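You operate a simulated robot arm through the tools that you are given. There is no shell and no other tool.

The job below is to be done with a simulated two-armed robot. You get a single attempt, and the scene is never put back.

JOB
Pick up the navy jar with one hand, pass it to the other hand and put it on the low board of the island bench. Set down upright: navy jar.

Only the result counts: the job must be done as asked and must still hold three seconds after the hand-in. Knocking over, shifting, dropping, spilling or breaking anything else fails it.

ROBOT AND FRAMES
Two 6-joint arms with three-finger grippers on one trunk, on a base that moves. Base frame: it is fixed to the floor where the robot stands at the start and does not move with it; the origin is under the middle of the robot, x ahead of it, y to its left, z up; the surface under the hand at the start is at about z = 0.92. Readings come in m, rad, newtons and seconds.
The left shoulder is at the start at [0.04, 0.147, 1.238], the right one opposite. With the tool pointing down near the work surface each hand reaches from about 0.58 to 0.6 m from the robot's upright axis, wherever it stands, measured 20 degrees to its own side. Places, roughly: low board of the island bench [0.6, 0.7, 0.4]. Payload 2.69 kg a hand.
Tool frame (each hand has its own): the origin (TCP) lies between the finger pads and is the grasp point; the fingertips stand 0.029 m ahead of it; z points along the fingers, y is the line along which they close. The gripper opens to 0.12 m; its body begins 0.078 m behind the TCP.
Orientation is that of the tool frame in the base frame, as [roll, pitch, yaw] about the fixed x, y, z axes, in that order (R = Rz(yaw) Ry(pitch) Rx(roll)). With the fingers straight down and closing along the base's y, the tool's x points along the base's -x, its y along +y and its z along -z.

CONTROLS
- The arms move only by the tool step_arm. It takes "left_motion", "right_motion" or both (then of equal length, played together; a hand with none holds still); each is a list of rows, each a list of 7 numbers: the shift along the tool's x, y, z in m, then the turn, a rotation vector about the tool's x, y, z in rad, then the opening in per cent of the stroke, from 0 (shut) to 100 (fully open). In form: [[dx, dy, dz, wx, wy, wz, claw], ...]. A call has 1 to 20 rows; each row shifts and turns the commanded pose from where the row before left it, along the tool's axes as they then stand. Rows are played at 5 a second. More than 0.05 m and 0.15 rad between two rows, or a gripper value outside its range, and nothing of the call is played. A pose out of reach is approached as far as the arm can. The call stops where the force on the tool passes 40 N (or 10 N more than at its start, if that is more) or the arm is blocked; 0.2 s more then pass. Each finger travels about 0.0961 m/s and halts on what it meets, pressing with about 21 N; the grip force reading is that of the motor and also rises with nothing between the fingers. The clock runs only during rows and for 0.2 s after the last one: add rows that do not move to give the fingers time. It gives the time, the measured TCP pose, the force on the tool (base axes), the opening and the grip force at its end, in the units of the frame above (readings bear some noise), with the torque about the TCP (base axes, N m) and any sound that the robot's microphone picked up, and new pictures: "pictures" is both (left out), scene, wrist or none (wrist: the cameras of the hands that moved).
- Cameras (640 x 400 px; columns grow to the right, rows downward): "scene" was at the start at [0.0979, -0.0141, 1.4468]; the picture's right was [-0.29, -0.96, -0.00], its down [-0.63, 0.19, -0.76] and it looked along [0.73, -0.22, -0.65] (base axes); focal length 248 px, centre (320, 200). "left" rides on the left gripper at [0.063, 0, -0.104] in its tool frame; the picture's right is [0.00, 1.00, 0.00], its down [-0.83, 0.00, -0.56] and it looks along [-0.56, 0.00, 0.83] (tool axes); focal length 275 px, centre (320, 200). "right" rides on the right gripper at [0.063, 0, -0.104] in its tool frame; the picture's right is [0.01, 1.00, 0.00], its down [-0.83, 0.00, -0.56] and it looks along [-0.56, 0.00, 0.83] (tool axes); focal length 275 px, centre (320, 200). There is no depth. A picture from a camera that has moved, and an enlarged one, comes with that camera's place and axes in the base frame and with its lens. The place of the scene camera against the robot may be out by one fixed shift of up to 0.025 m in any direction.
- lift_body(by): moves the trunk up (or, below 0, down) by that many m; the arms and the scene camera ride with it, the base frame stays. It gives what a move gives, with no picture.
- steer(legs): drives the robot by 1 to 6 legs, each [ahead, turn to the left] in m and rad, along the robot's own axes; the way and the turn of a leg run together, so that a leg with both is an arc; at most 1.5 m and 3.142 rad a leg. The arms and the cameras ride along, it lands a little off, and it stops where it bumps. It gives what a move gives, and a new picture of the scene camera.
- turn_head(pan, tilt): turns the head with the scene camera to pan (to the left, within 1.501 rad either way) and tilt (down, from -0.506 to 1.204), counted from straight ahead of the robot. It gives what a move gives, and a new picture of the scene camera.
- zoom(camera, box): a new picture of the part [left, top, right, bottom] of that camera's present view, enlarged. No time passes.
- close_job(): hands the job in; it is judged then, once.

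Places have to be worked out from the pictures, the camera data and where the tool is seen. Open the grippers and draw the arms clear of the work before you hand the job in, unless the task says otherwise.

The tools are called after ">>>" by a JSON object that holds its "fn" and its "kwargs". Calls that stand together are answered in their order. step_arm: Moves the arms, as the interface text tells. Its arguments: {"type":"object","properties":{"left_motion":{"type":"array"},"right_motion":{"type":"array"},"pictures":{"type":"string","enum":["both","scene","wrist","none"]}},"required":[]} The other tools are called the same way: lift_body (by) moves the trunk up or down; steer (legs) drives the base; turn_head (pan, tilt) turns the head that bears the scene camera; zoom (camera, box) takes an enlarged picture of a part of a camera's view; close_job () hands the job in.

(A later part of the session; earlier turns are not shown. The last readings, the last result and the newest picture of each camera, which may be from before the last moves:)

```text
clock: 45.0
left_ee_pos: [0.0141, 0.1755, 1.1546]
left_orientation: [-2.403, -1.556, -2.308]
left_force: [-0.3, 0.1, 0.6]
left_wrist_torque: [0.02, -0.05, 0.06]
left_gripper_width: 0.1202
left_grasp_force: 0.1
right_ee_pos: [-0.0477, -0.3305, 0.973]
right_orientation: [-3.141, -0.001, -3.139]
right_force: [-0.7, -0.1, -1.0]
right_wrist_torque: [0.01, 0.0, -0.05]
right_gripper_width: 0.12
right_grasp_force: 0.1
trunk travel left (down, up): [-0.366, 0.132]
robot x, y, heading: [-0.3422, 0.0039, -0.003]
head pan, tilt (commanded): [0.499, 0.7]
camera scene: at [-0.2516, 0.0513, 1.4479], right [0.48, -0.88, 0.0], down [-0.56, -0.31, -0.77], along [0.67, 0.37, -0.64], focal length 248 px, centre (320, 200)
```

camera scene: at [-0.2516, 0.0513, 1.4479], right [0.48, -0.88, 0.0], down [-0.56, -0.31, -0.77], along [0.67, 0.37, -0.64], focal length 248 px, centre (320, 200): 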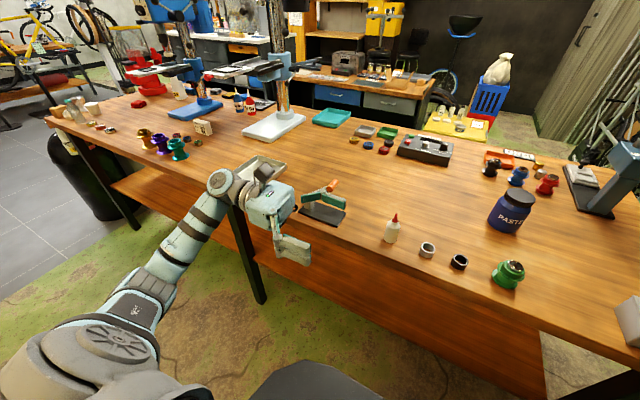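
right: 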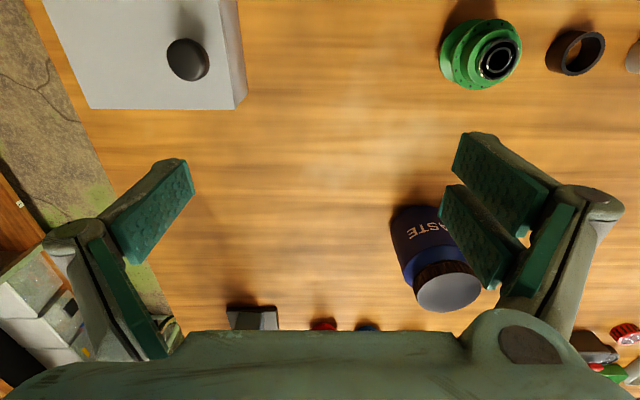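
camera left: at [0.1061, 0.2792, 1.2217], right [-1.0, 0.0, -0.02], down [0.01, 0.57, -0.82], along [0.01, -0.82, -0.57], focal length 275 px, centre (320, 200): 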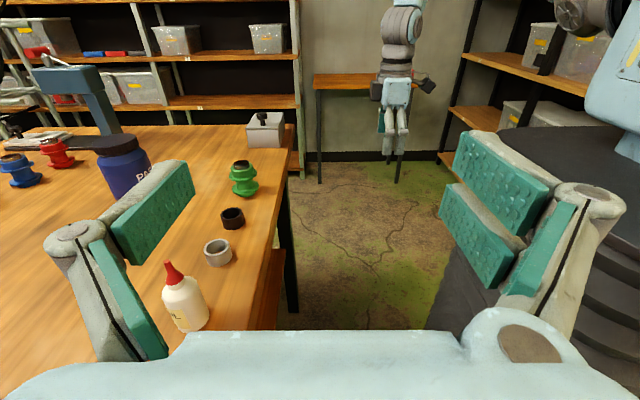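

That is compact, with fingers about 0.03 m behind the table edge. I back up 5 cm more for margin and lower the trunk in two steps to rehearse the low pose.

>>> {"fn": "steer", "kwargs": {"legs": [[-0.05, 0.0]]}}

>>> {"fn": "lift_body", "kwargs": {"by": -0.18}}

>>> {"fn": "turn_head", "kwargs": {"pan": 0.4, "tilt": 0.7}}

```text
clock: 45.9
left_ee_pos: [-0.0274, 0.1753, 1.1518]
left_orientation: [-2.945, -1.558, -1.767]
left_force: [0.8, 0.2, 0.1]
left_wrist_torque: [-0.01, 0.02, -0.03]
left_gripper_width: 0.1203
left_grasp_force: 0.0
right_ee_pos: [-0.0909, -0.3315, 0.9696]
right_orientation: [3.141, -0.009, 3.141]
right_force: [0.6, -0.4, 0.7]
right_wrist_torque: [0.01, 0.08, -0.01]
right_gripper_width: 0.1201
right_grasp_force: 0.1
trunk travel left (down, up): [-0.366, 0.132]
robot x, y, heading: [-0.3934, -0.0012, 0.001]
head pan, tilt (commanded): [0.499, 0.7]
camera scene: at [-0.2905, 0.0507, 1.4471], right [0.48, -0.88, 0.0], down [-0.57, -0.31, -0.76], along [0.67, 0.37, -0.65], focal length 248 px, centre (320, 200)
```

scene: 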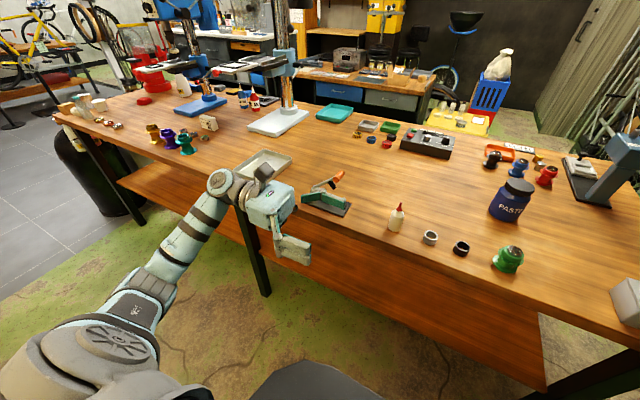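

```text
clock: 47.9
left_ee_pos: [-0.0351, 0.1755, 0.9759]
left_orientation: [-2.461, -1.555, -2.25]
left_force: [0.4, 0.1, 0.0]
left_wrist_torque: [0.03, 0.02, 0.02]
left_gripper_width: 0.1199
left_grasp_force: 0.0
right_ee_pos: [-0.0973, -0.33, 0.7941]
right_orientation: [3.142, 0.002, -3.141]
right_force: [0.5, 0.4, -0.7]
right_wrist_torque: [0.0, -0.03, 0.02]
right_gripper_width: 0.1199
right_grasp_force: 0.1
trunk travel left (down, up): [-0.186, 0.312]
robot x, y, heading: [-0.3906, 0.0031, 0.001]
head pan, tilt (commanded): [0.499, 0.7]
```

```text
clock: 48.6
left_ee_pos: [-0.0346, 0.1746, 0.9756]
left_orientation: [-2.469, -1.556, -2.242]
left_force: [-0.2, 0.3, -0.8]
left_wrist_torque: [0.0, -0.01, 0.0]
left_gripper_width: 0.1202
left_grasp_force: 0.0
right_ee_pos: [-0.0958, -0.3312, 0.7937]
right_orientation: [-3.141, 0.0, 3.141]
right_force: [-0.3, -0.1, 0.0]
right_wrist_torque: [-0.01, 0.0, 0.0]
right_gripper_width: 0.1203
right_grasp_force: 0.1
trunk travel left (down, up): [-0.186, 0.312]
robot x, y, heading: [-0.3909, 0.001, 0.001]
head pan, tilt (commanded): [0.4, 0.7]
camera scene: at [-0.2968, 0.0432, 1.269], right [0.39, -0.92, 0.0], down [-0.59, -0.25, -0.76], along [0.7, 0.3, -0.64], focal length 248 px, centre (320, 200)
```

scene: 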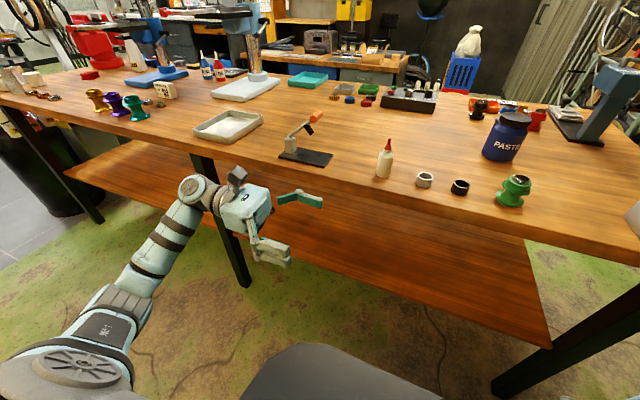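

Clear so far. Lowering the rest of the way and looking at the board from the lower viewpoint.

>>> {"fn": "lift_body", "kwargs": {"by": -0.18}}

>>> {"fn": "turn_head", "kwargs": {"pan": 0.3, "tilt": 0.6}}

```text
clock: 50.6
left_ee_pos: [-0.0349, 0.1753, 0.7962]
left_orientation: [-2.463, -1.556, -2.248]
left_force: [0.8, 0.0, 0.3]
left_wrist_torque: [0.0, -0.03, -0.01]
left_gripper_width: 0.1203
left_grasp_force: 0.0
right_ee_pos: [-0.0965, -0.3312, 0.6137]
right_orientation: [3.14, 0.0, 3.141]
right_force: [-0.4, 0.1, 0.5]
right_wrist_torque: [0.0, 0.0, -0.03]
right_gripper_width: 0.1199
right_grasp_force: 0.0
trunk travel left (down, up): [-0.006, 0.492]
robot x, y, heading: [-0.3919, 0.001, -0.004]
head pan, tilt (commanded): [0.4, 0.7]
```

```text
clock: 51.3
left_ee_pos: [-0.0343, 0.1761, 0.7965]
left_orientation: [-2.473, -1.555, -2.239]
left_force: [0.2, -0.8, -0.7]
left_wrist_torque: [0.04, -0.01, 0.02]
left_gripper_width: 0.1201
left_grasp_force: 0.0
right_ee_pos: [-0.0963, -0.3314, 0.6138]
right_orientation: [-3.141, 0.0, -3.141]
right_force: [-1.0, 0.3, 0.1]
right_wrist_torque: [0.01, -0.01, 0.01]
right_gripper_width: 0.1202
right_grasp_force: 0.0
trunk travel left (down, up): [-0.006, 0.492]
robot x, y, heading: [-0.3934, -0.0001, 0.001]
head pan, tilt (commanded): [0.3, 0.6]
camera scene: at [-0.2906, 0.0363, 1.0976], right [0.3, -0.96, 0.0], down [-0.54, -0.17, -0.82], along [0.79, 0.24, -0.57], focal length 248 px, centre (320, 200)
```

scene: 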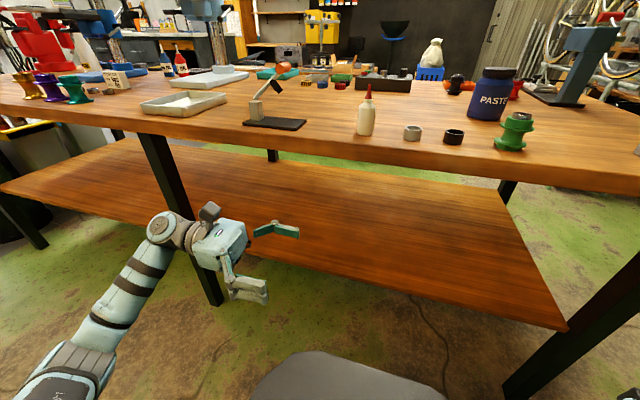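

The low board is empty; its front edge is at x≈0.27, z≈0.4. I continue the rehearsal: lower the left hand to z≈0.52, then swing it to point under the bench.

>>> {"fn": "step_arm", "kwargs": {"left_motion": [[-0.04, 0, 0, 0, 0, 0, 100], [-0.04, 0, 0, 0, 0, 0, 100], [-0.04, 0, 0, 0, 0, 0, 100], [-0.04, 0, 0, 0, 0, 0, 100], [-0.04, 0, 0, 0, 0, 0, 100], [-0.04, 0, 0, 0, 0, 0, 100], [-0.04, 0, 0, 0, 0, 0, 100]], "pictures": "scene"}}

```text
clock: 52.9
left_ee_pos: [-0.0351, 0.1762, 0.5164]
left_orientation: [-2.398, -1.555, -2.309]
left_force: [0.3, 0.2, -1.2]
left_wrist_torque: [-0.02, 0.01, 0.01]
left_gripper_width: 0.1196
left_grasp_force: 0.0
right_ee_pos: [-0.0964, -0.3312, 0.6131]
right_orientation: [3.14, 0.0, -3.14]
right_force: [0.1, 0.3, -0.2]
right_wrist_torque: [0.0, 0.03, -0.01]
right_gripper_width: 0.12
right_grasp_force: 0.1
trunk travel left (down, up): [-0.006, 0.492]
robot x, y, heading: [-0.395, 0.0007, 0.0]
head pan, tilt (commanded): [0.3, 0.6]
camera scene: at [-0.2901, 0.0363, 1.0976], right [0.3, -0.96, 0.0], down [-0.54, -0.17, -0.82], along [0.79, 0.24, -0.57], focal length 248 px, centre (320, 200)
```

scene: 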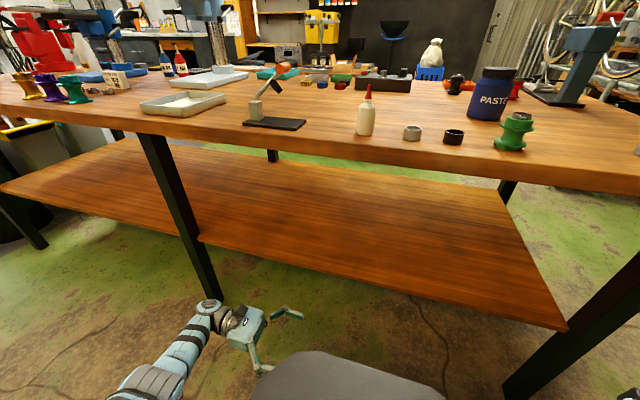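

No limits hit. Now I swing the left hand from -y to +x while moving it forward 0.15 m.

>>> {"fn": "step_arm", "kwargs": {"left_motion": [[0, -0.0124, 0.0016, 0.131, 0, 0, 100], [0, -0.0121, 0.0032, 0.131, 0, 0, 100], [0, -0.0116, 0.0048, 0.131, 0, 0, 100], [0, -0.0108, 0.0063, 0.131, 0, 0, 100], [0, -0.0099, 0.0076, 0.131, 0, 0, 100], [0, -0.0088, 0.0088, 0.131, 0, 0, 100], [0, -0.0076, 0.0099, 0.131, 0, 0, 100], [0, -0.0063, 0.0108, 0.131, 0, 0, 100], [0, -0.0048, 0.0116, 0.131, 0, 0, 100], [0, -0.0032, 0.0121, 0.131, 0, 0, 100], [0, -0.0016, 0.0124, 0.131, 0, 0, 100], [0, 0, 0.0125, 0.131, 0, 0, 100]], "pictures": "both"}}

```text
clock: 55.7
left_ee_pos: [0.1098, 0.2004, 0.5292]
left_orientation: [-1.638, -1.43, -1.532]
left_force: [0.0, 0.1, 0.5]
left_wrist_torque: [-0.02, -0.02, 0.0]
left_gripper_width: 0.1197
left_grasp_force: 0.1
left hand out of reach, approached as far as the arm can: row 12
right_ee_pos: [-0.0965, -0.3323, 0.6134]
right_orientation: [-3.141, 0.002, 3.141]
right_force: [-0.5, 0.8, 0.1]
right_wrist_torque: [0.02, 0.0, 0.02]
right_gripper_width: 0.1201
right_grasp_force: 0.0
trunk travel left (down, up): [-0.006, 0.492]
robot x, y, heading: [-0.3922, -0.0003, -0.005]
head pan, tilt (commanded): [0.3, 0.6]
stopped in row 12 (left hand): the arm was blocked; the commanded pose is now the measured one
camera scene: at [-0.2905, 0.0363, 1.0977], right [0.3, -0.96, 0.0], down [-0.54, -0.17, -0.82], along [0.79, 0.24, -0.57], focal length 248 px, centre (320, 200)
camera left: at [0.0056, 0.1941, 0.5949], right [-0.03, -0.99, -0.14], down [-0.56, 0.14, -0.82], along [0.83, 0.06, -0.56], focal length 275 px, centre (320, 200)
```

scene: 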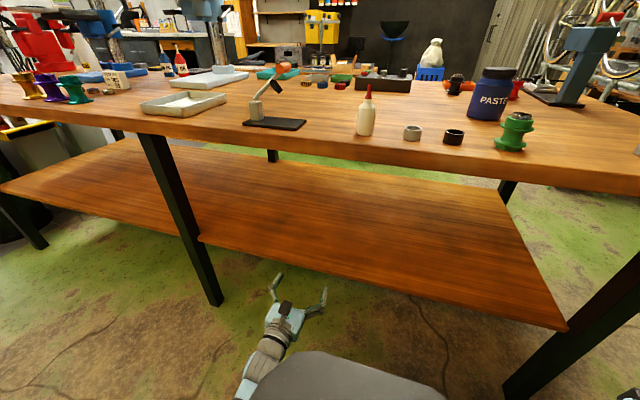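
left: 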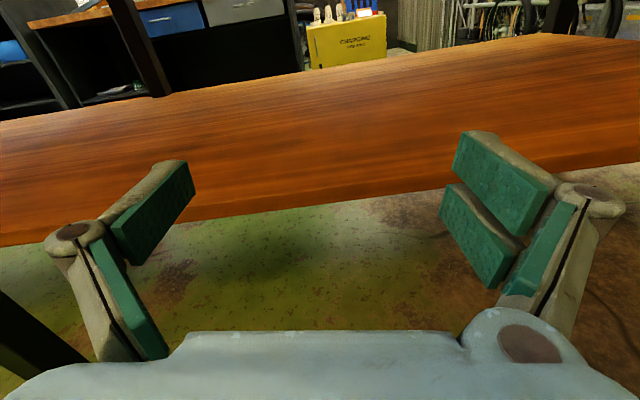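

The last row was blocked with no tool force, so it is likely the arm brushing its own body when pointing fully ahead. Pointing about 20° inward is enough, so I turn back a bit, level the roll, and move slightly outward.

>>> {"fn": "step_arm", "kwargs": {"left_motion": [[0, 0, 0, -0.12, 0, 0, 100], [0, 0, 0, -0.12, 0, 0, 100], [0, -0.02, 0, -0.12, 0, -0.07, 100], [0, -0.02, 0, 0, 0, -0.08, 100]], "pictures": "wrist"}}

```text
clock: 56.7
left_ee_pos: [0.1199, 0.2378, 0.5348]
left_orientation: [2.634, -1.532, 0.179]
left_force: [-0.1, 0.5, 0.0]
left_wrist_torque: [-0.02, -0.05, 0.01]
left_gripper_width: 0.12
left_grasp_force: 0.0
left hand out of reach, approached as far as the arm can: row 1
right_ee_pos: [-0.0963, -0.3316, 0.6137]
right_orientation: [-3.141, 0.001, 3.141]
right_force: [0.1, -0.2, -1.1]
right_wrist_torque: [-0.02, -0.01, -0.01]
right_gripper_width: 0.1199
right_grasp_force: 0.0
trunk travel left (down, up): [-0.006, 0.492]
robot x, y, heading: [-0.3933, -0.0003, 0.002]
head pan, tilt (commanded): [0.3, 0.6]
camera left: at [0.0244, 0.2718, 0.6019], right [-0.32, -0.95, 0.01], down [-0.56, 0.18, -0.81], along [0.77, -0.27, -0.58], focal length 275 px, centre (320, 200)
```

left: 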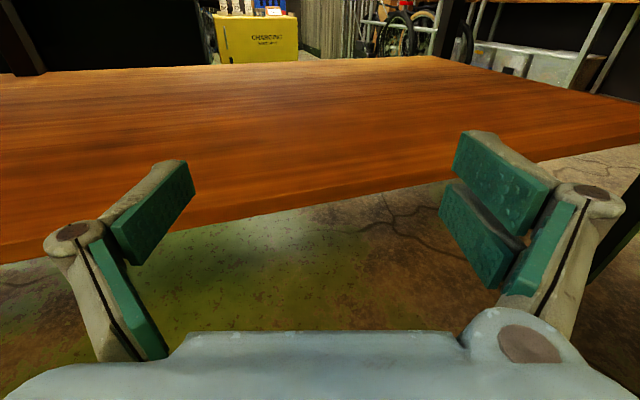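

Level and unobstructed at about 19° inward. I test lowering to the placing height (z≈0.445).

>>> {"fn": "step_arm", "kwargs": {"left_motion": [[-0.03, 0, 0, 0, 0, 0, 100], [-0.03, 0, 0, 0, 0, 0, 100], [-0.03, 0, 0, 0, 0, 0, 100]], "pictures": "both"}}

```text
clock: 57.5
left_ee_pos: [0.1177, 0.238, 0.4454]
left_orientation: [2.652, -1.534, 0.166]
left_force: [-0.1, 0.3, -0.2]
left_wrist_torque: [0.02, -0.03, 0.03]
left_gripper_width: 0.12
left_grasp_force: 0.1
right_ee_pos: [-0.0961, -0.3316, 0.6139]
right_orientation: [-3.141, -0.001, -3.14]
right_force: [0.5, 0.4, -0.1]
right_wrist_torque: [-0.03, 0.02, 0.0]
right_gripper_width: 0.1201
right_grasp_force: 0.2
trunk travel left (down, up): [-0.006, 0.492]
robot x, y, heading: [-0.3917, -0.0007, 0.002]
head pan, tilt (commanded): [0.3, 0.6]
camera scene: at [-0.2902, 0.0362, 1.0976], right [0.3, -0.96, 0.0], down [-0.54, -0.17, -0.82], along [0.79, 0.24, -0.57], focal length 248 px, centre (320, 200)
camera left: at [0.0216, 0.2712, 0.5125], right [-0.32, -0.95, 0.01], down [-0.56, 0.18, -0.81], along [0.77, -0.27, -0.58], focal length 275 px, centre (320, 200)
```

scene: 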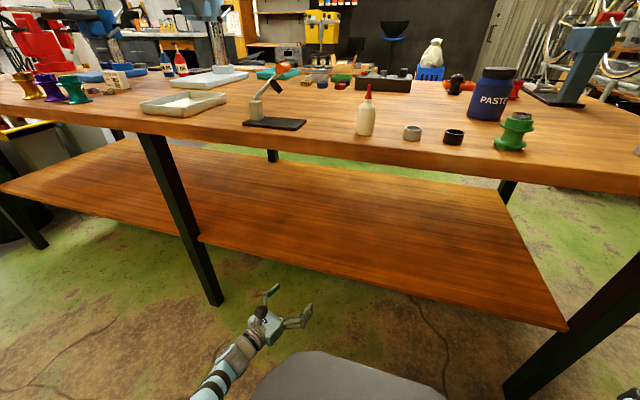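
left: 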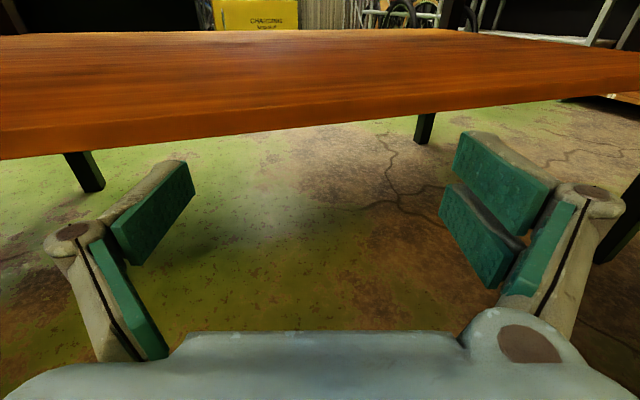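

The placing pose is reachable. I zoom on the board's front edge with the left camera to measure its height.

>>> {"fn": "zoom", "kwargs": {"camera": "left", "box": [180, 40, 460, 200]}}

```text
2.29 times, centred on (320, 120) of left
camera zoom: at [0.0216, 0.2712, 0.5125], right [-0.32, -0.95, 0.01], down [-0.56, 0.18, -0.81], along [0.77, -0.27, -0.58], focal length 629 px, centre (320, 383)
```

zoom: 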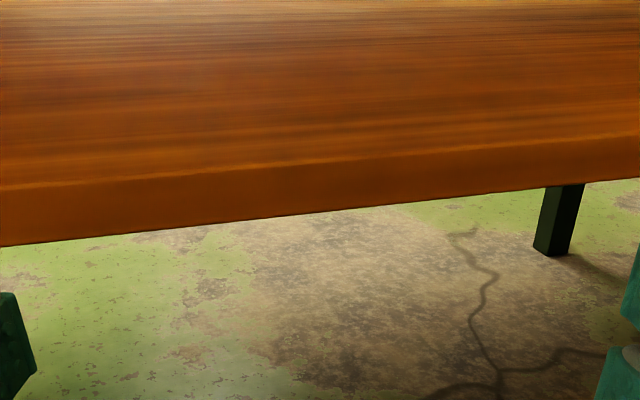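

The board top measures about z≈0.436 from the wrist view. Rehearsal done; I reverse: retract the left hand to the compact -y pose while raising it, then lift the trunk.

>>> {"fn": "step_arm", "kwargs": {"left_motion": [[0.02, 0.0115, -0.0119, -0.1246, 0, 0, 100], [0.02, 0.0129, -0.0104, -0.1246, 0, 0, 100], [0.02, 0.014, -0.0087, -0.1246, 0, 0, 100], [0.02, 0.0151, -0.0067, -0.1246, 0, 0, 100], [0.02, 0.0158, -0.0048, -0.1246, 0, 0, 100], [0.02, 0.0163, -0.0029, -0.1246, 0, 0, 100], [0.02, 0.0165, -0.0009, -0.1246, 0, 0, 100], [0.02, 0.0165, 0.0012, -0.1246, 0, 0, 100], [0.02, 0.0162, 0.0032, -0.1246, 0, 0, 100], [0.02, 0.0157, 0.0051, -0.1246, 0, 0, 100]], "pictures": "scene"}}

```text
clock: 59.7
left_ee_pos: [-0.0247, 0.1688, 0.649]
left_orientation: [1.418, -1.533, 0.147]
left_force: [-0.1, -0.4, -0.1]
left_wrist_torque: [-0.01, 0.0, 0.01]
left_gripper_width: 0.1201
left_grasp_force: 0.0
right_ee_pos: [-0.097, -0.3315, 0.6135]
right_orientation: [-3.141, -0.001, -3.14]
right_force: [0.1, 0.6, -0.9]
right_wrist_torque: [0.01, 0.01, 0.01]
right_gripper_width: 0.1202
right_grasp_force: 0.0
trunk travel left (down, up): [-0.006, 0.492]
robot x, y, heading: [-0.3892, -0.0005, 0.004]
head pan, tilt (commanded): [0.3, 0.6]
camera scene: at [-0.2905, 0.036, 1.0977], right [0.3, -0.96, 0.0], down [-0.54, -0.17, -0.82], along [0.79, 0.24, -0.57], focal length 248 px, centre (320, 200)
```

scene: 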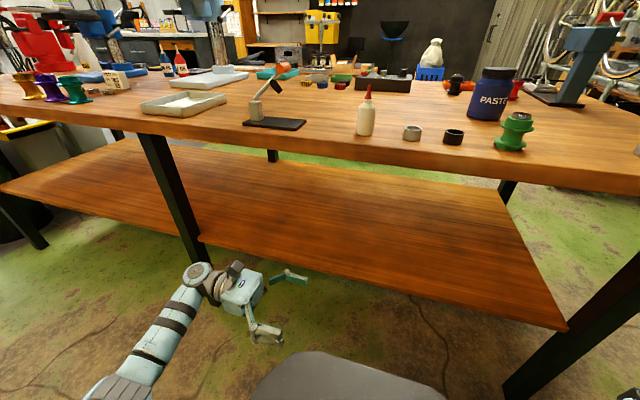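

Clear. Lifting the trunk back up, with both hands behind the table edge.

>>> {"fn": "lift_body", "kwargs": {"by": 0.366}}

>>> {"fn": "step_arm", "kwargs": {"left_motion": [[0.03, 0, 0, 0, 0, 0, 100], [0.03, 0, 0, 0, 0, 0, 100], [0.03, 0, 0, 0, 0, 0, 100], [0.03, 0, 0, 0, 0, 0, 100], [0.02, 0, 0, 0, 0, 0, 100]], "right_motion": [[0, 0, -0.035, 0, 0, 0, 100], [0, 0, -0.035, 0, 0, 0, 100], [0, 0, -0.035, 0, 0, 0, 100], [0, 0, -0.035, 0, 0, 0, 100], [0, 0, -0.02, 0, 0, 0, 100]], "pictures": "scene"}}

```text
clock: 63.2
left_ee_pos: [-0.0246, 0.1672, 1.0139]
left_orientation: [1.405, -1.533, 0.165]
left_force: [0.9, 0.6, 0.0]
left_wrist_torque: [0.04, 0.03, -0.02]
left_gripper_width: 0.1202
left_grasp_force: 0.1
right_ee_pos: [-0.0963, -0.3308, 0.9793]
right_orientation: [-3.141, -0.001, 3.142]
right_force: [0.2, 0.0, 0.0]
right_wrist_torque: [0.0, -0.04, -0.01]
right_gripper_width: 0.12
right_grasp_force: 0.1
trunk travel left (down, up): [-0.372, 0.126]
robot x, y, heading: [-0.3882, 0.0006, 0.001]
head pan, tilt (commanded): [0.3, 0.6]
```

```text
clock: 64.4
left_ee_pos: [-0.0187, 0.1667, 1.154]
left_orientation: [1.378, -1.531, 0.189]
left_force: [0.1, -0.6, 0.9]
left_wrist_torque: [0.01, -0.01, 0.02]
left_gripper_width: 0.1201
left_grasp_force: 0.0
right_ee_pos: [-0.0968, -0.3323, 1.1388]
right_orientation: [3.141, -0.001, -3.139]
right_force: [-0.1, -0.9, 0.1]
right_wrist_torque: [0.0, -0.03, 0.02]
right_gripper_width: 0.12
right_grasp_force: 0.0
trunk travel left (down, up): [-0.372, 0.126]
robot x, y, heading: [-0.3955, 0.0014, -0.0]
head pan, tilt (commanded): [0.3, 0.6]
camera scene: at [-0.2912, 0.0364, 1.4625], right [0.3, -0.96, 0.0], down [-0.54, -0.17, -0.83], along [0.79, 0.24, -0.56], focal length 248 px, centre (320, 200)
```

scene: 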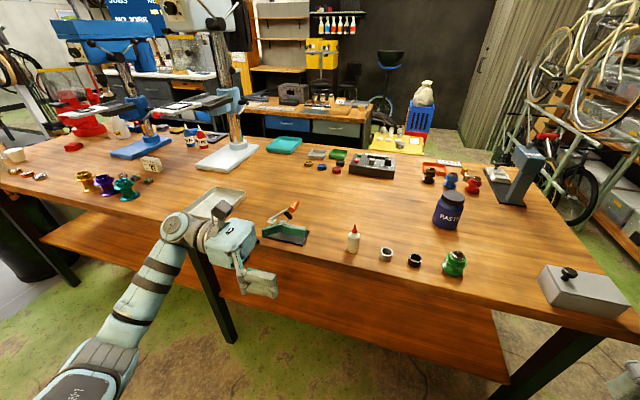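

I estimate the orange clamp handle tops out near [0.24, 0.28, 1.055], so I raise the left arm for the drive. I'll pick with the right near the bench, then back up here for the handover in free space.

>>> {"fn": "step_arm", "kwargs": {"left_motion": [[0.03, 0, 0, 0, 0, 0, 100], [0.03, 0, 0, 0, 0, 0, 100], [0.03, 0, 0, 0, 0, 0, 100], [0.02, 0, 0, 0, 0, 0, 100]], "right_motion": [[0, 0, -0.02, 0, 0, -0.131, 100], [0, 0, -0.01, 0, 0, -0.131, 100], [0, 0, 0, 0, 0, -0.131, 100], [0, 0, 0, 0, 0, -0.131, 100]], "pictures": "scene"}}

```text
clock: 65.4
left_ee_pos: [-0.0134, 0.1694, 1.2639]
left_orientation: [1.419, -1.533, 0.148]
left_force: [-0.4, 0.5, 0.6]
left_wrist_torque: [0.02, -0.01, -0.03]
left_gripper_width: 0.1203
left_grasp_force: 0.1
right_ee_pos: [-0.0981, -0.3317, 1.1676]
right_orientation: [3.141, 0.001, -2.616]
right_force: [0.6, 0.3, 0.0]
right_wrist_torque: [-0.02, 0.01, 0.0]
right_gripper_width: 0.1199
right_grasp_force: 0.1
trunk travel left (down, up): [-0.372, 0.126]
robot x, y, heading: [-0.3892, 0.0013, 0.001]
head pan, tilt (commanded): [0.3, 0.6]
camera scene: at [-0.2904, 0.0359, 1.4625], right [0.3, -0.96, 0.0], down [-0.54, -0.17, -0.82], along [0.79, 0.24, -0.57], focal length 248 px, centre (320, 200)
```

scene: 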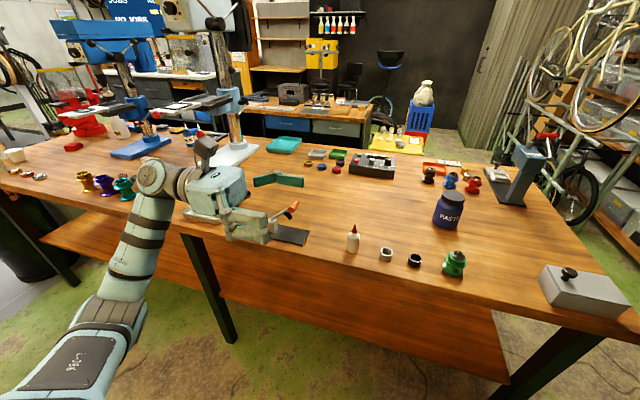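

Good. I finish turning the right tool so its fingers close along x (camera away from the left hand), then drive forward toward the jar.

>>> {"fn": "step_arm", "kwargs": {"right_motion": [[0, 0, 0, 0, 0, -0.131, 100], [0, 0, 0, 0, 0, -0.131, 100], [0, 0, 0, 0, 0, -0.131, 100], [0, 0, 0, 0, 0, -0.131, 100], [0, 0, 0, 0, 0, -0.131, 100], [0, 0, 0, 0, 0, -0.131, 100], [0, 0, 0, 0, 0, -0.131, 100], [0, 0, 0, 0, 0, -0.131, 100]], "pictures": "none"}}

>>> {"fn": "steer", "kwargs": {"legs": [[0.3, 0.0]]}}

>>> {"fn": "turn_head", "kwargs": {"pan": -0.2, "tilt": 0.75}}

```text
clock: 67.2
left_ee_pos: [-0.0133, 0.17, 1.2641]
left_orientation: [1.403, -1.533, 0.165]
left_force: [-0.3, -0.5, -0.1]
left_wrist_torque: [0.0, -0.01, -0.01]
left_gripper_width: 0.1201
left_grasp_force: 0.1
right_ee_pos: [-0.0967, -0.3313, 1.1687]
right_orientation: [-3.141, 0.0, -1.566]
right_force: [0.6, -0.1, -0.4]
right_wrist_torque: [0.02, 0.01, 0.03]
right_gripper_width: 0.1199
right_grasp_force: 0.0
trunk travel left (down, up): [-0.372, 0.126]
robot x, y, heading: [-0.3922, -0.0001, -0.0]
head pan, tilt (commanded): [0.3, 0.6]
```

```text
clock: 69.3
left_ee_pos: [0.2891, 0.1733, 1.2648]
left_orientation: [1.394, -1.535, 0.18]
left_force: [0.0, -0.3, 0.0]
left_wrist_torque: [-0.01, 0.04, 0.02]
left_gripper_width: 0.1196
left_grasp_force: 0.0
right_ee_pos: [0.2094, -0.3287, 1.1691]
right_orientation: [-3.14, 0.002, -1.562]
right_force: [-0.3, 0.2, 0.4]
right_wrist_torque: [-0.01, 0.0, 0.0]
right_gripper_width: 0.1203
right_grasp_force: 0.3
trunk travel left (down, up): [-0.372, 0.126]
robot x, y, heading: [-0.0853, 0.0037, 0.007]
head pan, tilt (commanded): [0.3, 0.6]
camera scene: at [0.0125, 0.0378, 1.4628], right [0.3, -0.95, 0.0], down [-0.54, -0.17, -0.83], along [0.79, 0.25, -0.56], focal length 248 px, centre (320, 200)
```

scene: 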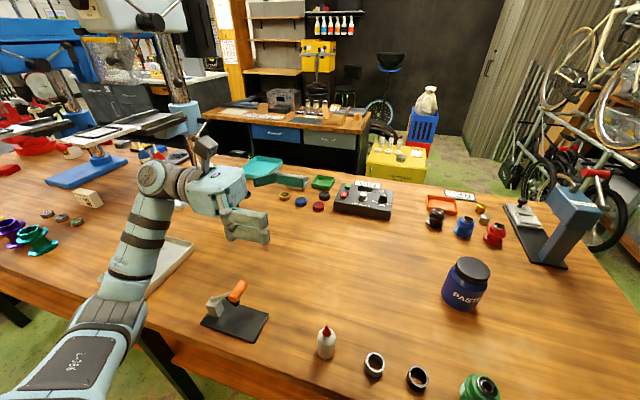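

```text
clock: 70.2
left_ee_pos: [0.2924, 0.1732, 1.2639]
left_orientation: [1.407, -1.531, 0.168]
left_force: [0.7, 0.0, 0.6]
left_wrist_torque: [0.02, -0.01, 0.02]
left_gripper_width: 0.1199
left_grasp_force: 0.1
right_ee_pos: [0.2124, -0.3287, 1.1684]
right_orientation: [3.14, 0.0, -1.563]
right_force: [-0.4, 0.7, -0.4]
right_wrist_torque: [0.03, -0.02, -0.01]
right_gripper_width: 0.1201
right_grasp_force: 0.0
trunk travel left (down, up): [-0.372, 0.126]
robot x, y, heading: [-0.0853, 0.0033, 0.005]
head pan, tilt (commanded): [-0.201, 0.75]
camera scene: at [0.0132, -0.0047, 1.4496], right [-0.19, -0.98, 0.0], down [-0.67, 0.13, -0.73], along [0.72, -0.14, -0.68], focal length 248 px, centre (320, 200)
```

scene: 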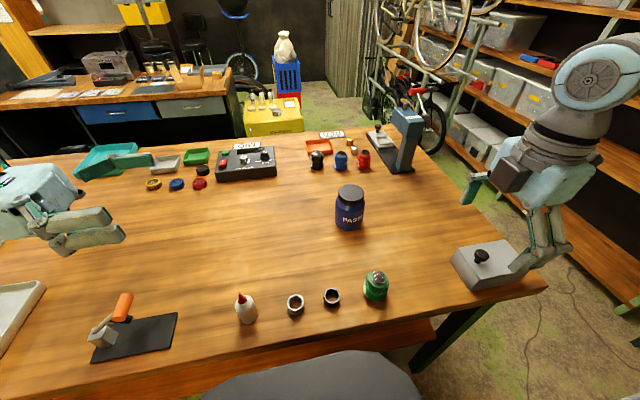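

Jar re-estimated at about (0.484, -0.182). I drive 5 cm more, then move the right hand most of the way to above the jar at safe height and check with its camera.

>>> {"fn": "steer", "kwargs": {"legs": [[0.05, 0.0]]}}

>>> {"fn": "step_arm", "kwargs": {"right_motion": [[-0.0207, -0.0321, 0, 0, 0, 0, 100], [-0.0207, -0.0321, 0, 0, 0, 0, 100], [-0.0207, -0.0321, 0, 0, 0, 0, 100], [-0.0207, -0.0321, 0, 0, 0, 0, 100], [-0.0207, -0.0321, 0, 0, 0, 0, 100]], "pictures": "both"}}

```text
clock: 71.2
left_ee_pos: [0.3293, 0.1729, 1.268]
left_orientation: [1.362, -1.542, 0.211]
left_force: [-0.8, 0.3, 0.9]
left_wrist_torque: [0.02, 0.01, 0.16]
left_gripper_width: 0.1199
left_grasp_force: 0.1
right_ee_pos: [0.2499, -0.3277, 1.1739]
right_orientation: [-3.131, 0.0, -1.561]
right_force: [-1.7, 0.1, 0.1]
right_wrist_torque: [-0.04, -0.13, 0.01]
right_gripper_width: 0.12
right_grasp_force: 0.0
trunk travel left (down, up): [-0.372, 0.126]
robot x, y, heading: [-0.0387, 0.0011, 0.005]
head pan, tilt (commanded): [-0.201, 0.75]
camera scene: at [0.0478, -0.0046, 1.4506], right [-0.19, -0.98, 0.0], down [-0.66, 0.13, -0.74], along [0.72, -0.14, -0.68], focal length 248 px, centre (320, 200)
```

scene: 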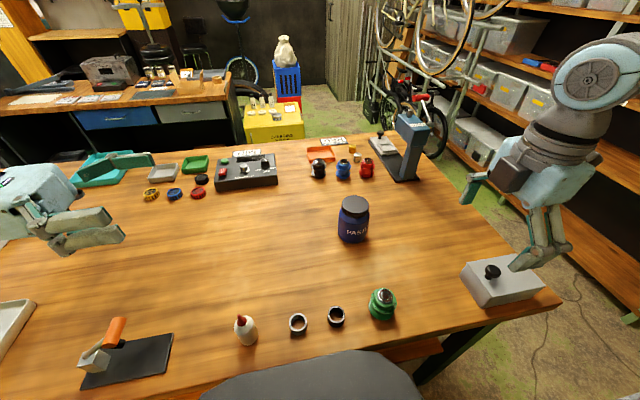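

```text
clock: 72.3
left_ee_pos: [0.3406, 0.1725, 1.2632]
left_orientation: [1.424, -1.533, 0.15]
left_force: [0.2, 0.3, -0.2]
left_wrist_torque: [0.02, -0.02, -0.01]
left_gripper_width: 0.1199
left_grasp_force: 0.0
right_ee_pos: [0.324, -0.3453, 1.1357]
right_orientation: [3.141, 0.002, -1.563]
right_force: [0.6, -0.6, 0.4]
right_wrist_torque: [0.01, 0.01, -0.01]
right_gripper_width: 0.12
right_grasp_force: 0.0
right hand out of reach, approached as far as the arm can: row 1, 2, 3, 4, 5
trunk travel left (down, up): [-0.372, 0.126]
robot x, y, heading: [-0.0351, 0.0017, 0.003]
head pan, tilt (commanded): [-0.201, 0.75]
camera scene: at [0.0619, -0.0049, 1.4496], right [-0.19, -0.98, 0.0], down [-0.67, 0.13, -0.73], along [0.72, -0.14, -0.68], focal length 248 px, centre (320, 200)
camera right: at [0.3239, -0.4077, 1.241], right [-1.0, -0.01, 0.0], down [-0.01, 0.83, 0.56], along [-0.01, 0.56, -0.83], focal length 275 px, centre (320, 200)
```

scene: 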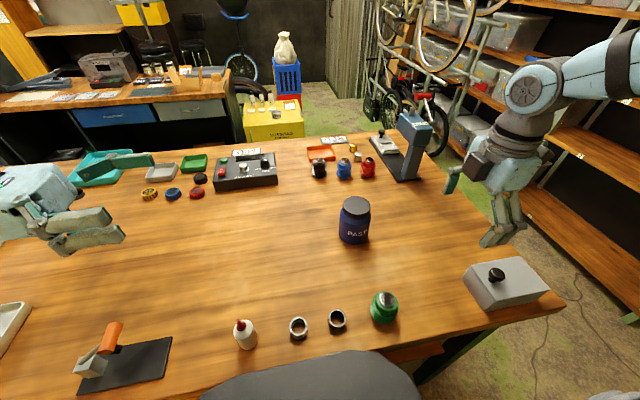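
right: 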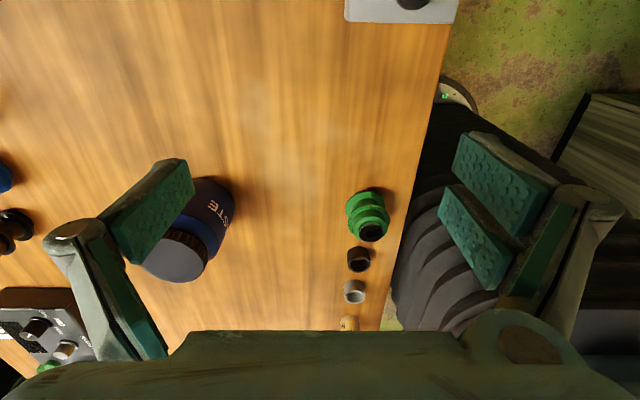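

The right arm is refusing to extend inward in this pose. I probe by going lower and then forward, watching which rows get flagged.

>>> {"fn": "step_arm", "kwargs": {"right_motion": [[0, 0, 0.02, 0, 0, 0, 100], [0, 0, 0.02, 0, 0, 0, 100], [-0.02, 0, 0, 0, 0, 0, 100], [-0.02, 0, 0, 0, 0, 0, 100], [0, -0.02, 0, 0, 0, 0, 100], [0, -0.02, 0, 0, 0, 0, 100]], "pictures": "none"}}

>>> {"fn": "turn_head", "kwargs": {"pan": -0.9, "tilt": 0.4}}

```text
clock: 73.8
left_ee_pos: [0.3424, 0.1733, 1.2632]
left_orientation: [1.425, -1.533, 0.147]
left_force: [0.3, 0.3, 1.2]
left_wrist_torque: [-0.02, 0.02, -0.03]
left_gripper_width: 0.1201
left_grasp_force: 0.1
right_ee_pos: [0.3333, -0.3428, 1.0894]
right_orientation: [-3.142, 0.005, -1.562]
right_force: [-0.1, 0.8, 0.4]
right_wrist_torque: [0.01, 0.0, -0.03]
right_gripper_width: 0.1204
right_grasp_force: 0.0
right hand out of reach, approached as far as the arm can: row 3, 4, 5, 6
trunk travel left (down, up): [-0.372, 0.126]
robot x, y, heading: [-0.0349, 0.0026, 0.002]
head pan, tilt (commanded): [-0.201, 0.75]
```

```text
clock: 74.8
left_ee_pos: [0.3396, 0.1729, 1.2643]
left_orientation: [1.414, -1.532, 0.157]
left_force: [-0.1, -0.1, 0.8]
left_wrist_torque: [-0.01, 0.0, 0.05]
left_gripper_width: 0.12
left_grasp_force: 0.0
right_ee_pos: [0.3319, -0.3428, 1.0898]
right_orientation: [-3.14, 0.002, -1.562]
right_force: [-0.4, 0.1, 0.7]
right_wrist_torque: [0.0, -0.01, -0.02]
right_gripper_width: 0.12
right_grasp_force: 0.0
trunk travel left (down, up): [-0.372, 0.126]
robot x, y, heading: [-0.0362, 0.0032, 0.003]
head pan, tilt (commanded): [-0.901, 0.4]
camera scene: at [0.038, -0.0607, 1.4807], right [-0.78, -0.63, 0.0], down [-0.24, 0.3, -0.92], along [0.58, -0.72, -0.39], focal length 248 px, centre (320, 200)
```

scene: 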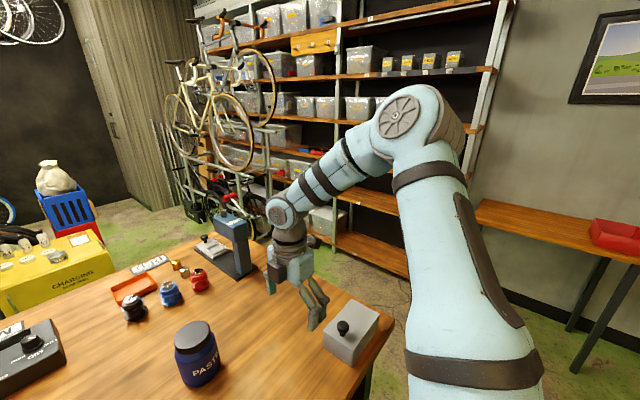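

I check whether the tool's yaw is what limits it: rotate the right tool halfway back and retry the inward/forward move.

>>> {"fn": "step_arm", "kwargs": {"right_motion": [[0, 0, 0, 0, 0, 0.131, 100], [0, 0, 0, 0, 0, 0.131, 100], [0, 0, 0, 0, 0, 0.131, 100], [0, 0, 0, 0, 0, 0.131, 100], [0, 0, 0, 0, 0, 0.131, 100], [0, 0, 0, 0, 0, 0.131, 100], [0, -0.03, 0, 0, 0, 0, 100], [0, -0.03, 0, 0, 0, 0, 100], [-0.03, 0, 0, 0, 0, 0, 100], [-0.03, 0, 0, 0, 0, 0, 100]], "pictures": "scene"}}

```text
clock: 77.0
left_ee_pos: [0.34, 0.1729, 1.2652]
left_orientation: [1.412, -1.535, 0.161]
left_force: [-0.1, 0.4, 0.3]
left_wrist_torque: [0.01, 0.02, -0.02]
left_gripper_width: 0.1201
left_grasp_force: 0.1
right_ee_pos: [0.3779, -0.3825, 1.0871]
right_orientation: [-3.141, 0.004, -2.349]
right_force: [0.2, -0.3, -0.7]
right_wrist_torque: [0.0, 0.01, -0.03]
right_gripper_width: 0.1201
right_grasp_force: 0.1
right hand out of reach, approached as far as the arm can: row 9, 10
trunk travel left (down, up): [-0.372, 0.126]
robot x, y, heading: [-0.0346, -0.0029, 0.01]
head pan, tilt (commanded): [-0.901, 0.4]
camera scene: at [0.0376, -0.0605, 1.4808], right [-0.78, -0.63, 0.0], down [-0.24, 0.3, -0.92], along [0.58, -0.72, -0.39], focal length 248 px, centre (320, 200)
```

scene: 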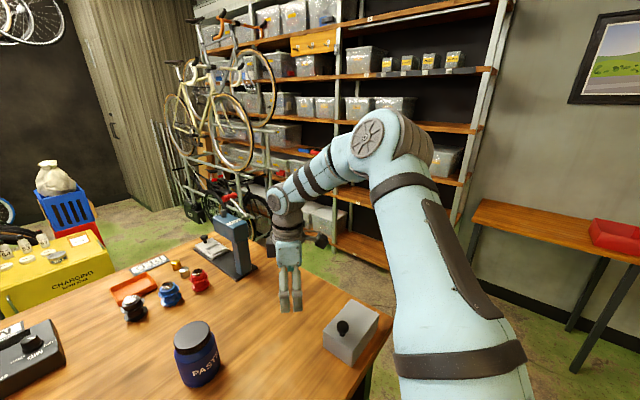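

The limit is inward (+y) motion of the right arm: the usable zone is out to its own side. I test the opposite yaw, which would suit the handover as well, and try to move inward again.

>>> {"fn": "step_arm", "kwargs": {"right_motion": [[0, 0, 0, 0, 0, 0.131, 100], [0, 0, 0, 0, 0, 0.131, 100], [0, 0, 0, 0, 0, 0.131, 100], [0, 0, 0, 0, 0, 0.131, 100], [0, 0, 0, 0, 0, 0.131, 100], [0, 0, 0, 0, 0, 0.131, 100], [0, 0, 0, 0, 0, 0.131, 100], [0, 0, 0, 0, 0, 0.131, 100], [0, 0, 0, 0, 0, 0.131, 100], [0, 0, 0, 0, 0, 0.131, 100], [0, 0, 0, 0, 0, 0.131, 100], [0, 0, 0, 0, 0, 0.131, 100]], "pictures": "none"}}

>>> {"fn": "step_arm", "kwargs": {"right_motion": [[0, 0.03, 0, 0, 0, 0, 100], [0, 0.03, 0, 0, 0, 0, 100], [0, 0.03, 0, 0, 0, 0, 100]], "pictures": "both"}}

```text
clock: 79.6
left_ee_pos: [0.3397, 0.1731, 1.2642]
left_orientation: [1.417, -1.533, 0.157]
left_force: [0.1, 0.0, -0.6]
left_wrist_torque: [-0.01, 0.0, -0.01]
left_gripper_width: 0.1202
left_grasp_force: 0.0
right_ee_pos: [0.3759, -0.3823, 1.0848]
right_orientation: [3.139, -0.001, 2.36]
right_force: [0.3, 0.5, -0.2]
right_wrist_torque: [-0.01, -0.01, -0.02]
right_gripper_width: 0.1202
right_grasp_force: 0.2
trunk travel left (down, up): [-0.372, 0.126]
robot x, y, heading: [-0.0377, 0.0029, 0.008]
head pan, tilt (commanded): [-0.901, 0.4]
```

```text
clock: 80.4
left_ee_pos: [0.3401, 0.1731, 1.2642]
left_orientation: [1.414, -1.532, 0.155]
left_force: [0.0, 0.4, 0.4]
left_wrist_torque: [0.01, -0.02, 0.01]
left_gripper_width: 0.1199
left_grasp_force: 0.2
right_ee_pos: [0.3756, -0.3807, 1.0834]
right_orientation: [3.141, 0.0, 2.361]
right_force: [-0.7, 0.5, -0.2]
right_wrist_torque: [0.04, -0.02, 0.02]
right_gripper_width: 0.1199
right_grasp_force: 0.0
right hand out of reach, approached as far as the arm can: row 1, 2, 3
trunk travel left (down, up): [-0.372, 0.126]
robot x, y, heading: [-0.0377, 0.0018, 0.005]
head pan, tilt (commanded): [-0.901, 0.4]
camera scene: at [0.0379, -0.0608, 1.4807], right [-0.78, -0.63, 0.0], down [-0.24, 0.3, -0.92], along [0.58, -0.72, -0.39], focal length 248 px, centre (320, 200)
camera right: at [0.3306, -0.3359, 1.1882], right [0.7, 0.71, 0.0], down [0.59, -0.58, 0.56], along [0.4, -0.39, -0.83], focal length 275 px, centre (320, 200)
```

scene: 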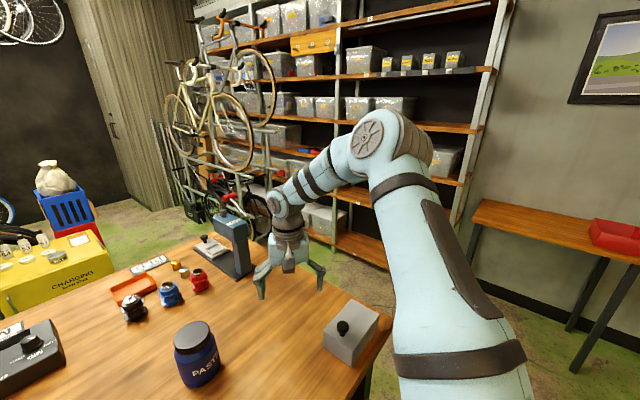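
right: 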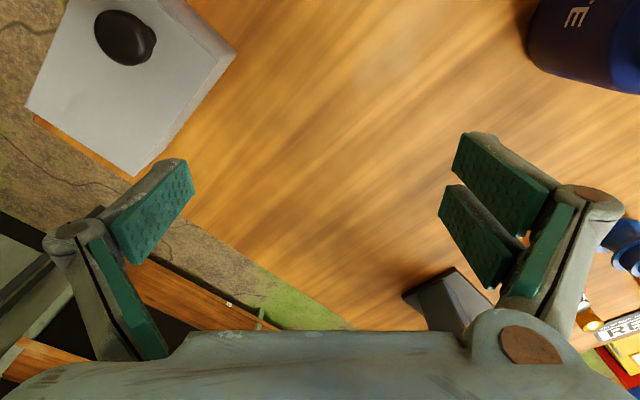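

Position (not yaw) is the limit: the right wrist must stay out on its own side. That suits a better scheme: the right hand grips the jar's upper part horizontally, pointing inward, and the left takes the lower body from the opposite side. I raise the right hand and turn it to that pose.

>>> {"fn": "step_arm", "kwargs": {"right_motion": [[0, 0, -0.03, 0, 0, 0.126, 100], [0, 0, -0.03, 0, 0, 0.126, 100], [0, 0, -0.02, 0, 0, 0.126, 100], [0, 0, 0, 0, 0, 0.126, 100], [0, 0, 0, 0, 0, 0.126, 100], [0, 0, 0, 0, 0, 0.126, 100], [0, 0, 0, 0, 0, 0.126, 100], [0, 0, 0, 0, 0, 0.126, 100], [0, 0, 0, 0, 0, 0.126, 100]], "pictures": "none"}}

>>> {"fn": "step_arm", "kwargs": {"right_motion": [[0, 0, 0, 0, 0.1428, 0, 100], [0, 0, 0, 0, 0.1428, 0, 100], [0, 0, 0, 0, 0.1428, 0, 100], [0, 0, 0, 0, 0.1428, 0, 100], [0, 0, 0, 0, 0.1428, 0, 100], [0, 0, 0, 0, 0.1428, 0, 100]], "pictures": "both"}}

```text
clock: 82.4
left_ee_pos: [0.3398, 0.174, 1.2642]
left_orientation: [1.414, -1.533, 0.157]
left_force: [0.5, -0.9, -0.1]
left_wrist_torque: [-0.04, 0.0, -0.02]
left_gripper_width: 0.12
left_grasp_force: 0.1
right_ee_pos: [0.3658, -0.3917, 1.1596]
right_orientation: [-3.141, -0.001, 1.225]
right_force: [-0.2, -0.2, 0.4]
right_wrist_torque: [-0.02, 0.04, -0.04]
right_gripper_width: 0.12
right_grasp_force: 0.0
right hand out of reach, approached as far as the arm can: row 1, 2, 3
trunk travel left (down, up): [-0.372, 0.126]
robot x, y, heading: [-0.0378, 0.0023, 0.008]
head pan, tilt (commanded): [-0.901, 0.4]
```

```text
clock: 83.8
left_ee_pos: [0.3395, 0.1727, 1.2653]
left_orientation: [1.446, -1.534, 0.128]
left_force: [0.0, -0.4, 0.3]
left_wrist_torque: [0.04, 0.0, 0.0]
left_gripper_width: 0.1202
left_grasp_force: 0.1
right_ee_pos: [0.3455, -0.3909, 1.1563]
right_orientation: [3.14, -0.862, 1.228]
right_force: [1.1, -0.5, 0.2]
right_wrist_torque: [0.03, 0.01, -0.01]
right_gripper_width: 0.1201
right_grasp_force: 0.1
right hand out of reach, approached as far as the arm can: row 5, 6
trunk travel left (down, up): [-0.372, 0.126]
robot x, y, heading: [-0.0359, -0.0005, 0.003]
head pan, tilt (commanded): [-0.901, 0.4]
camera scene: at [0.0368, -0.0625, 1.4807], right [-0.78, -0.63, 0.0], down [-0.24, 0.3, -0.92], along [0.58, -0.72, -0.39], focal length 248 px, centre (320, 200)
camera right: at [0.3324, -0.4243, 1.2746], right [0.94, -0.33, 0.0], down [-0.32, -0.91, -0.27], along [0.09, 0.25, -0.96], focal length 275 px, centre (320, 200)
```

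scene: 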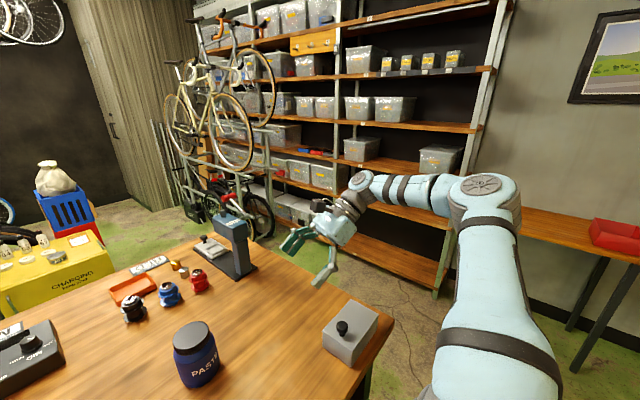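
right: 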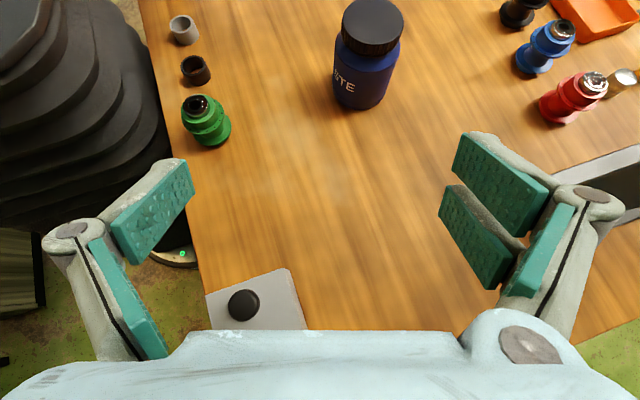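

Half tilted; it drifted slightly at a limit. Since the wrist swings outward as I tilt, I shift the TCP inward (+y 0.1) first, then finish the tilt to horizontal.

>>> {"fn": "step_arm", "kwargs": {"right_motion": [[0.017, -0.0013, 0.0198, 0, 0, 0, 100], [0.017, -0.0013, 0.0198, 0, 0, 0, 100], [0.017, -0.0013, 0.0198, 0, 0, 0, 100], [0.017, -0.0013, 0.0198, 0, 0, 0, 100], [0, 0, 0, 0, 0.1418, 0, 100], [0, 0, 0, 0, 0.1418, 0, 100], [0, 0, 0, 0, 0.1418, 0, 100], [0, 0, 0, 0, 0.1418, 0, 100], [0, 0, 0, 0, 0.1418, 0, 100]], "pictures": "both"}}

```text
clock: 85.8
left_ee_pos: [0.3396, 0.1724, 1.2638]
left_orientation: [1.43, -1.533, 0.143]
left_force: [-0.1, -0.6, -0.7]
left_wrist_torque: [0.0, 0.0, -0.01]
left_gripper_width: 0.1198
left_grasp_force: 0.0
right_ee_pos: [0.3448, -0.292, 1.1532]
right_orientation: [3.11, -1.567, 1.262]
right_force: [-0.4, -0.2, -0.2]
right_wrist_torque: [0.01, -0.01, 0.03]
right_gripper_width: 0.1201
right_grasp_force: 0.0
right hand out of reach, approached as far as the arm can: row 1, 2, 3, 4
trunk travel left (down, up): [-0.372, 0.126]
robot x, y, heading: [-0.0339, -0.0001, 0.011]
head pan, tilt (commanded): [-0.901, 0.4]
camera scene: at [0.0381, -0.0615, 1.4807], right [-0.78, -0.63, 0.0], down [-0.24, 0.3, -0.92], along [0.58, -0.72, -0.39], focal length 248 px, centre (320, 200)
camera right: at [0.3104, -0.3881, 1.2185], right [0.94, -0.33, 0.0], down [-0.18, -0.53, -0.83], along [0.28, 0.78, -0.56], focal length 275 px, centre (320, 200)
```

scene: 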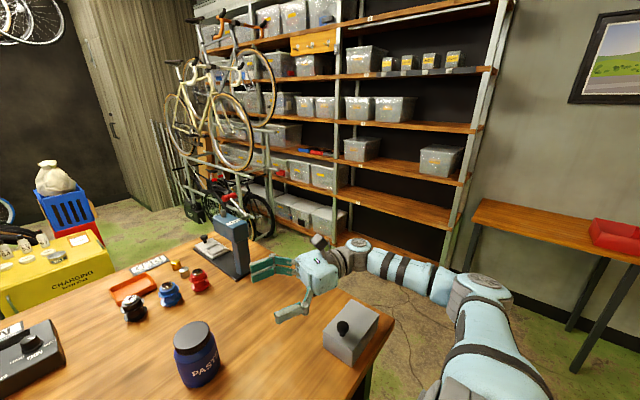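
right: 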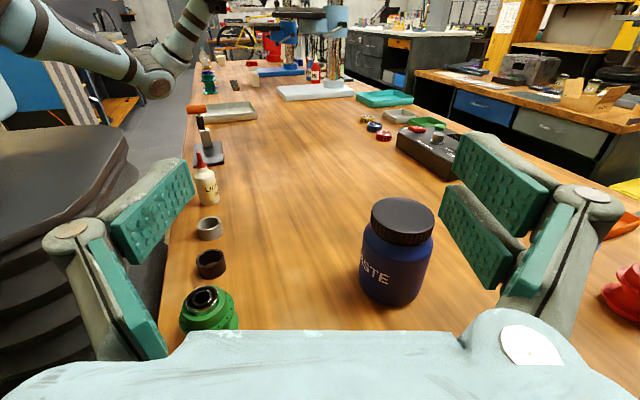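

Excellent: the right hand is horizontal, pointing inward along (0.335, 0.942), camera up, and the wrist view puts the jar centre at about (0.487, -0.185), lid top ≈1.025. I move to the pre-grasp line beside it, still high.

>>> {"fn": "step_arm", "kwargs": {"right_motion": [[0, 0.0325, 0.0061, 0, 0, 0, 100], [0, 0.0325, 0.0061, 0, 0, 0, 100], [0, 0.0325, 0.0061, 0, 0, 0, 100]], "pictures": "wrist"}}

```text
clock: 86.6
left_ee_pos: [0.3412, 0.1742, 1.2644]
left_orientation: [1.406, -1.532, 0.165]
left_force: [0.3, 0.3, -0.1]
left_wrist_torque: [0.01, 0.0, -0.04]
left_gripper_width: 0.1201
left_grasp_force: 0.0
right_ee_pos: [0.4438, -0.3078, 1.1535]
right_orientation: [-2.797, -1.565, 0.885]
right_force: [-1.1, 0.1, 0.4]
right_wrist_torque: [0.0, 0.0, 0.0]
right_gripper_width: 0.1198
right_grasp_force: 0.2
trunk travel left (down, up): [-0.372, 0.126]
robot x, y, heading: [-0.0353, 0.0008, 0.009]
head pan, tilt (commanded): [-0.901, 0.4]
camera right: at [0.4093, -0.4047, 1.2183], right [0.94, -0.34, 0.0], down [-0.19, -0.53, -0.83], along [0.28, 0.78, -0.56], focal length 275 px, centre (320, 200)
```

right: 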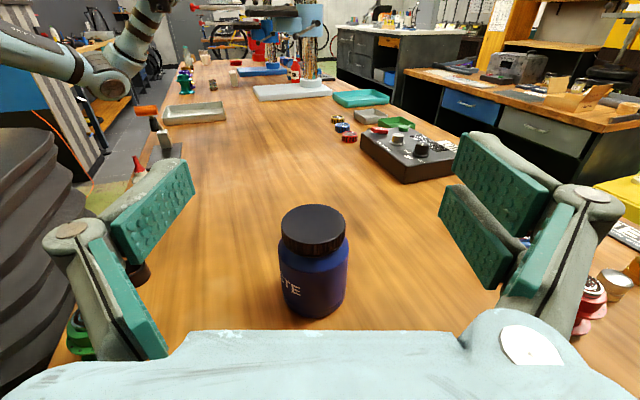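

Well aligned. I zoom in on the jar to refine its height and centre.

>>> {"fn": "zoom", "kwargs": {"camera": "right", "box": [240, 180, 400, 330]}}

```text
2.67 times, centred on (320, 255) of right
camera zoom: at [0.4093, -0.4047, 1.2183], right [0.94, -0.34, 0.0], down [-0.19, -0.53, -0.83], along [0.28, 0.78, -0.56], focal length 734 px, centre (320, 53)
```

zoom: 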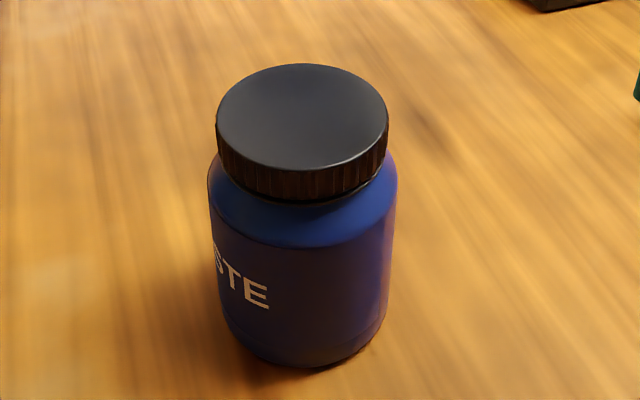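

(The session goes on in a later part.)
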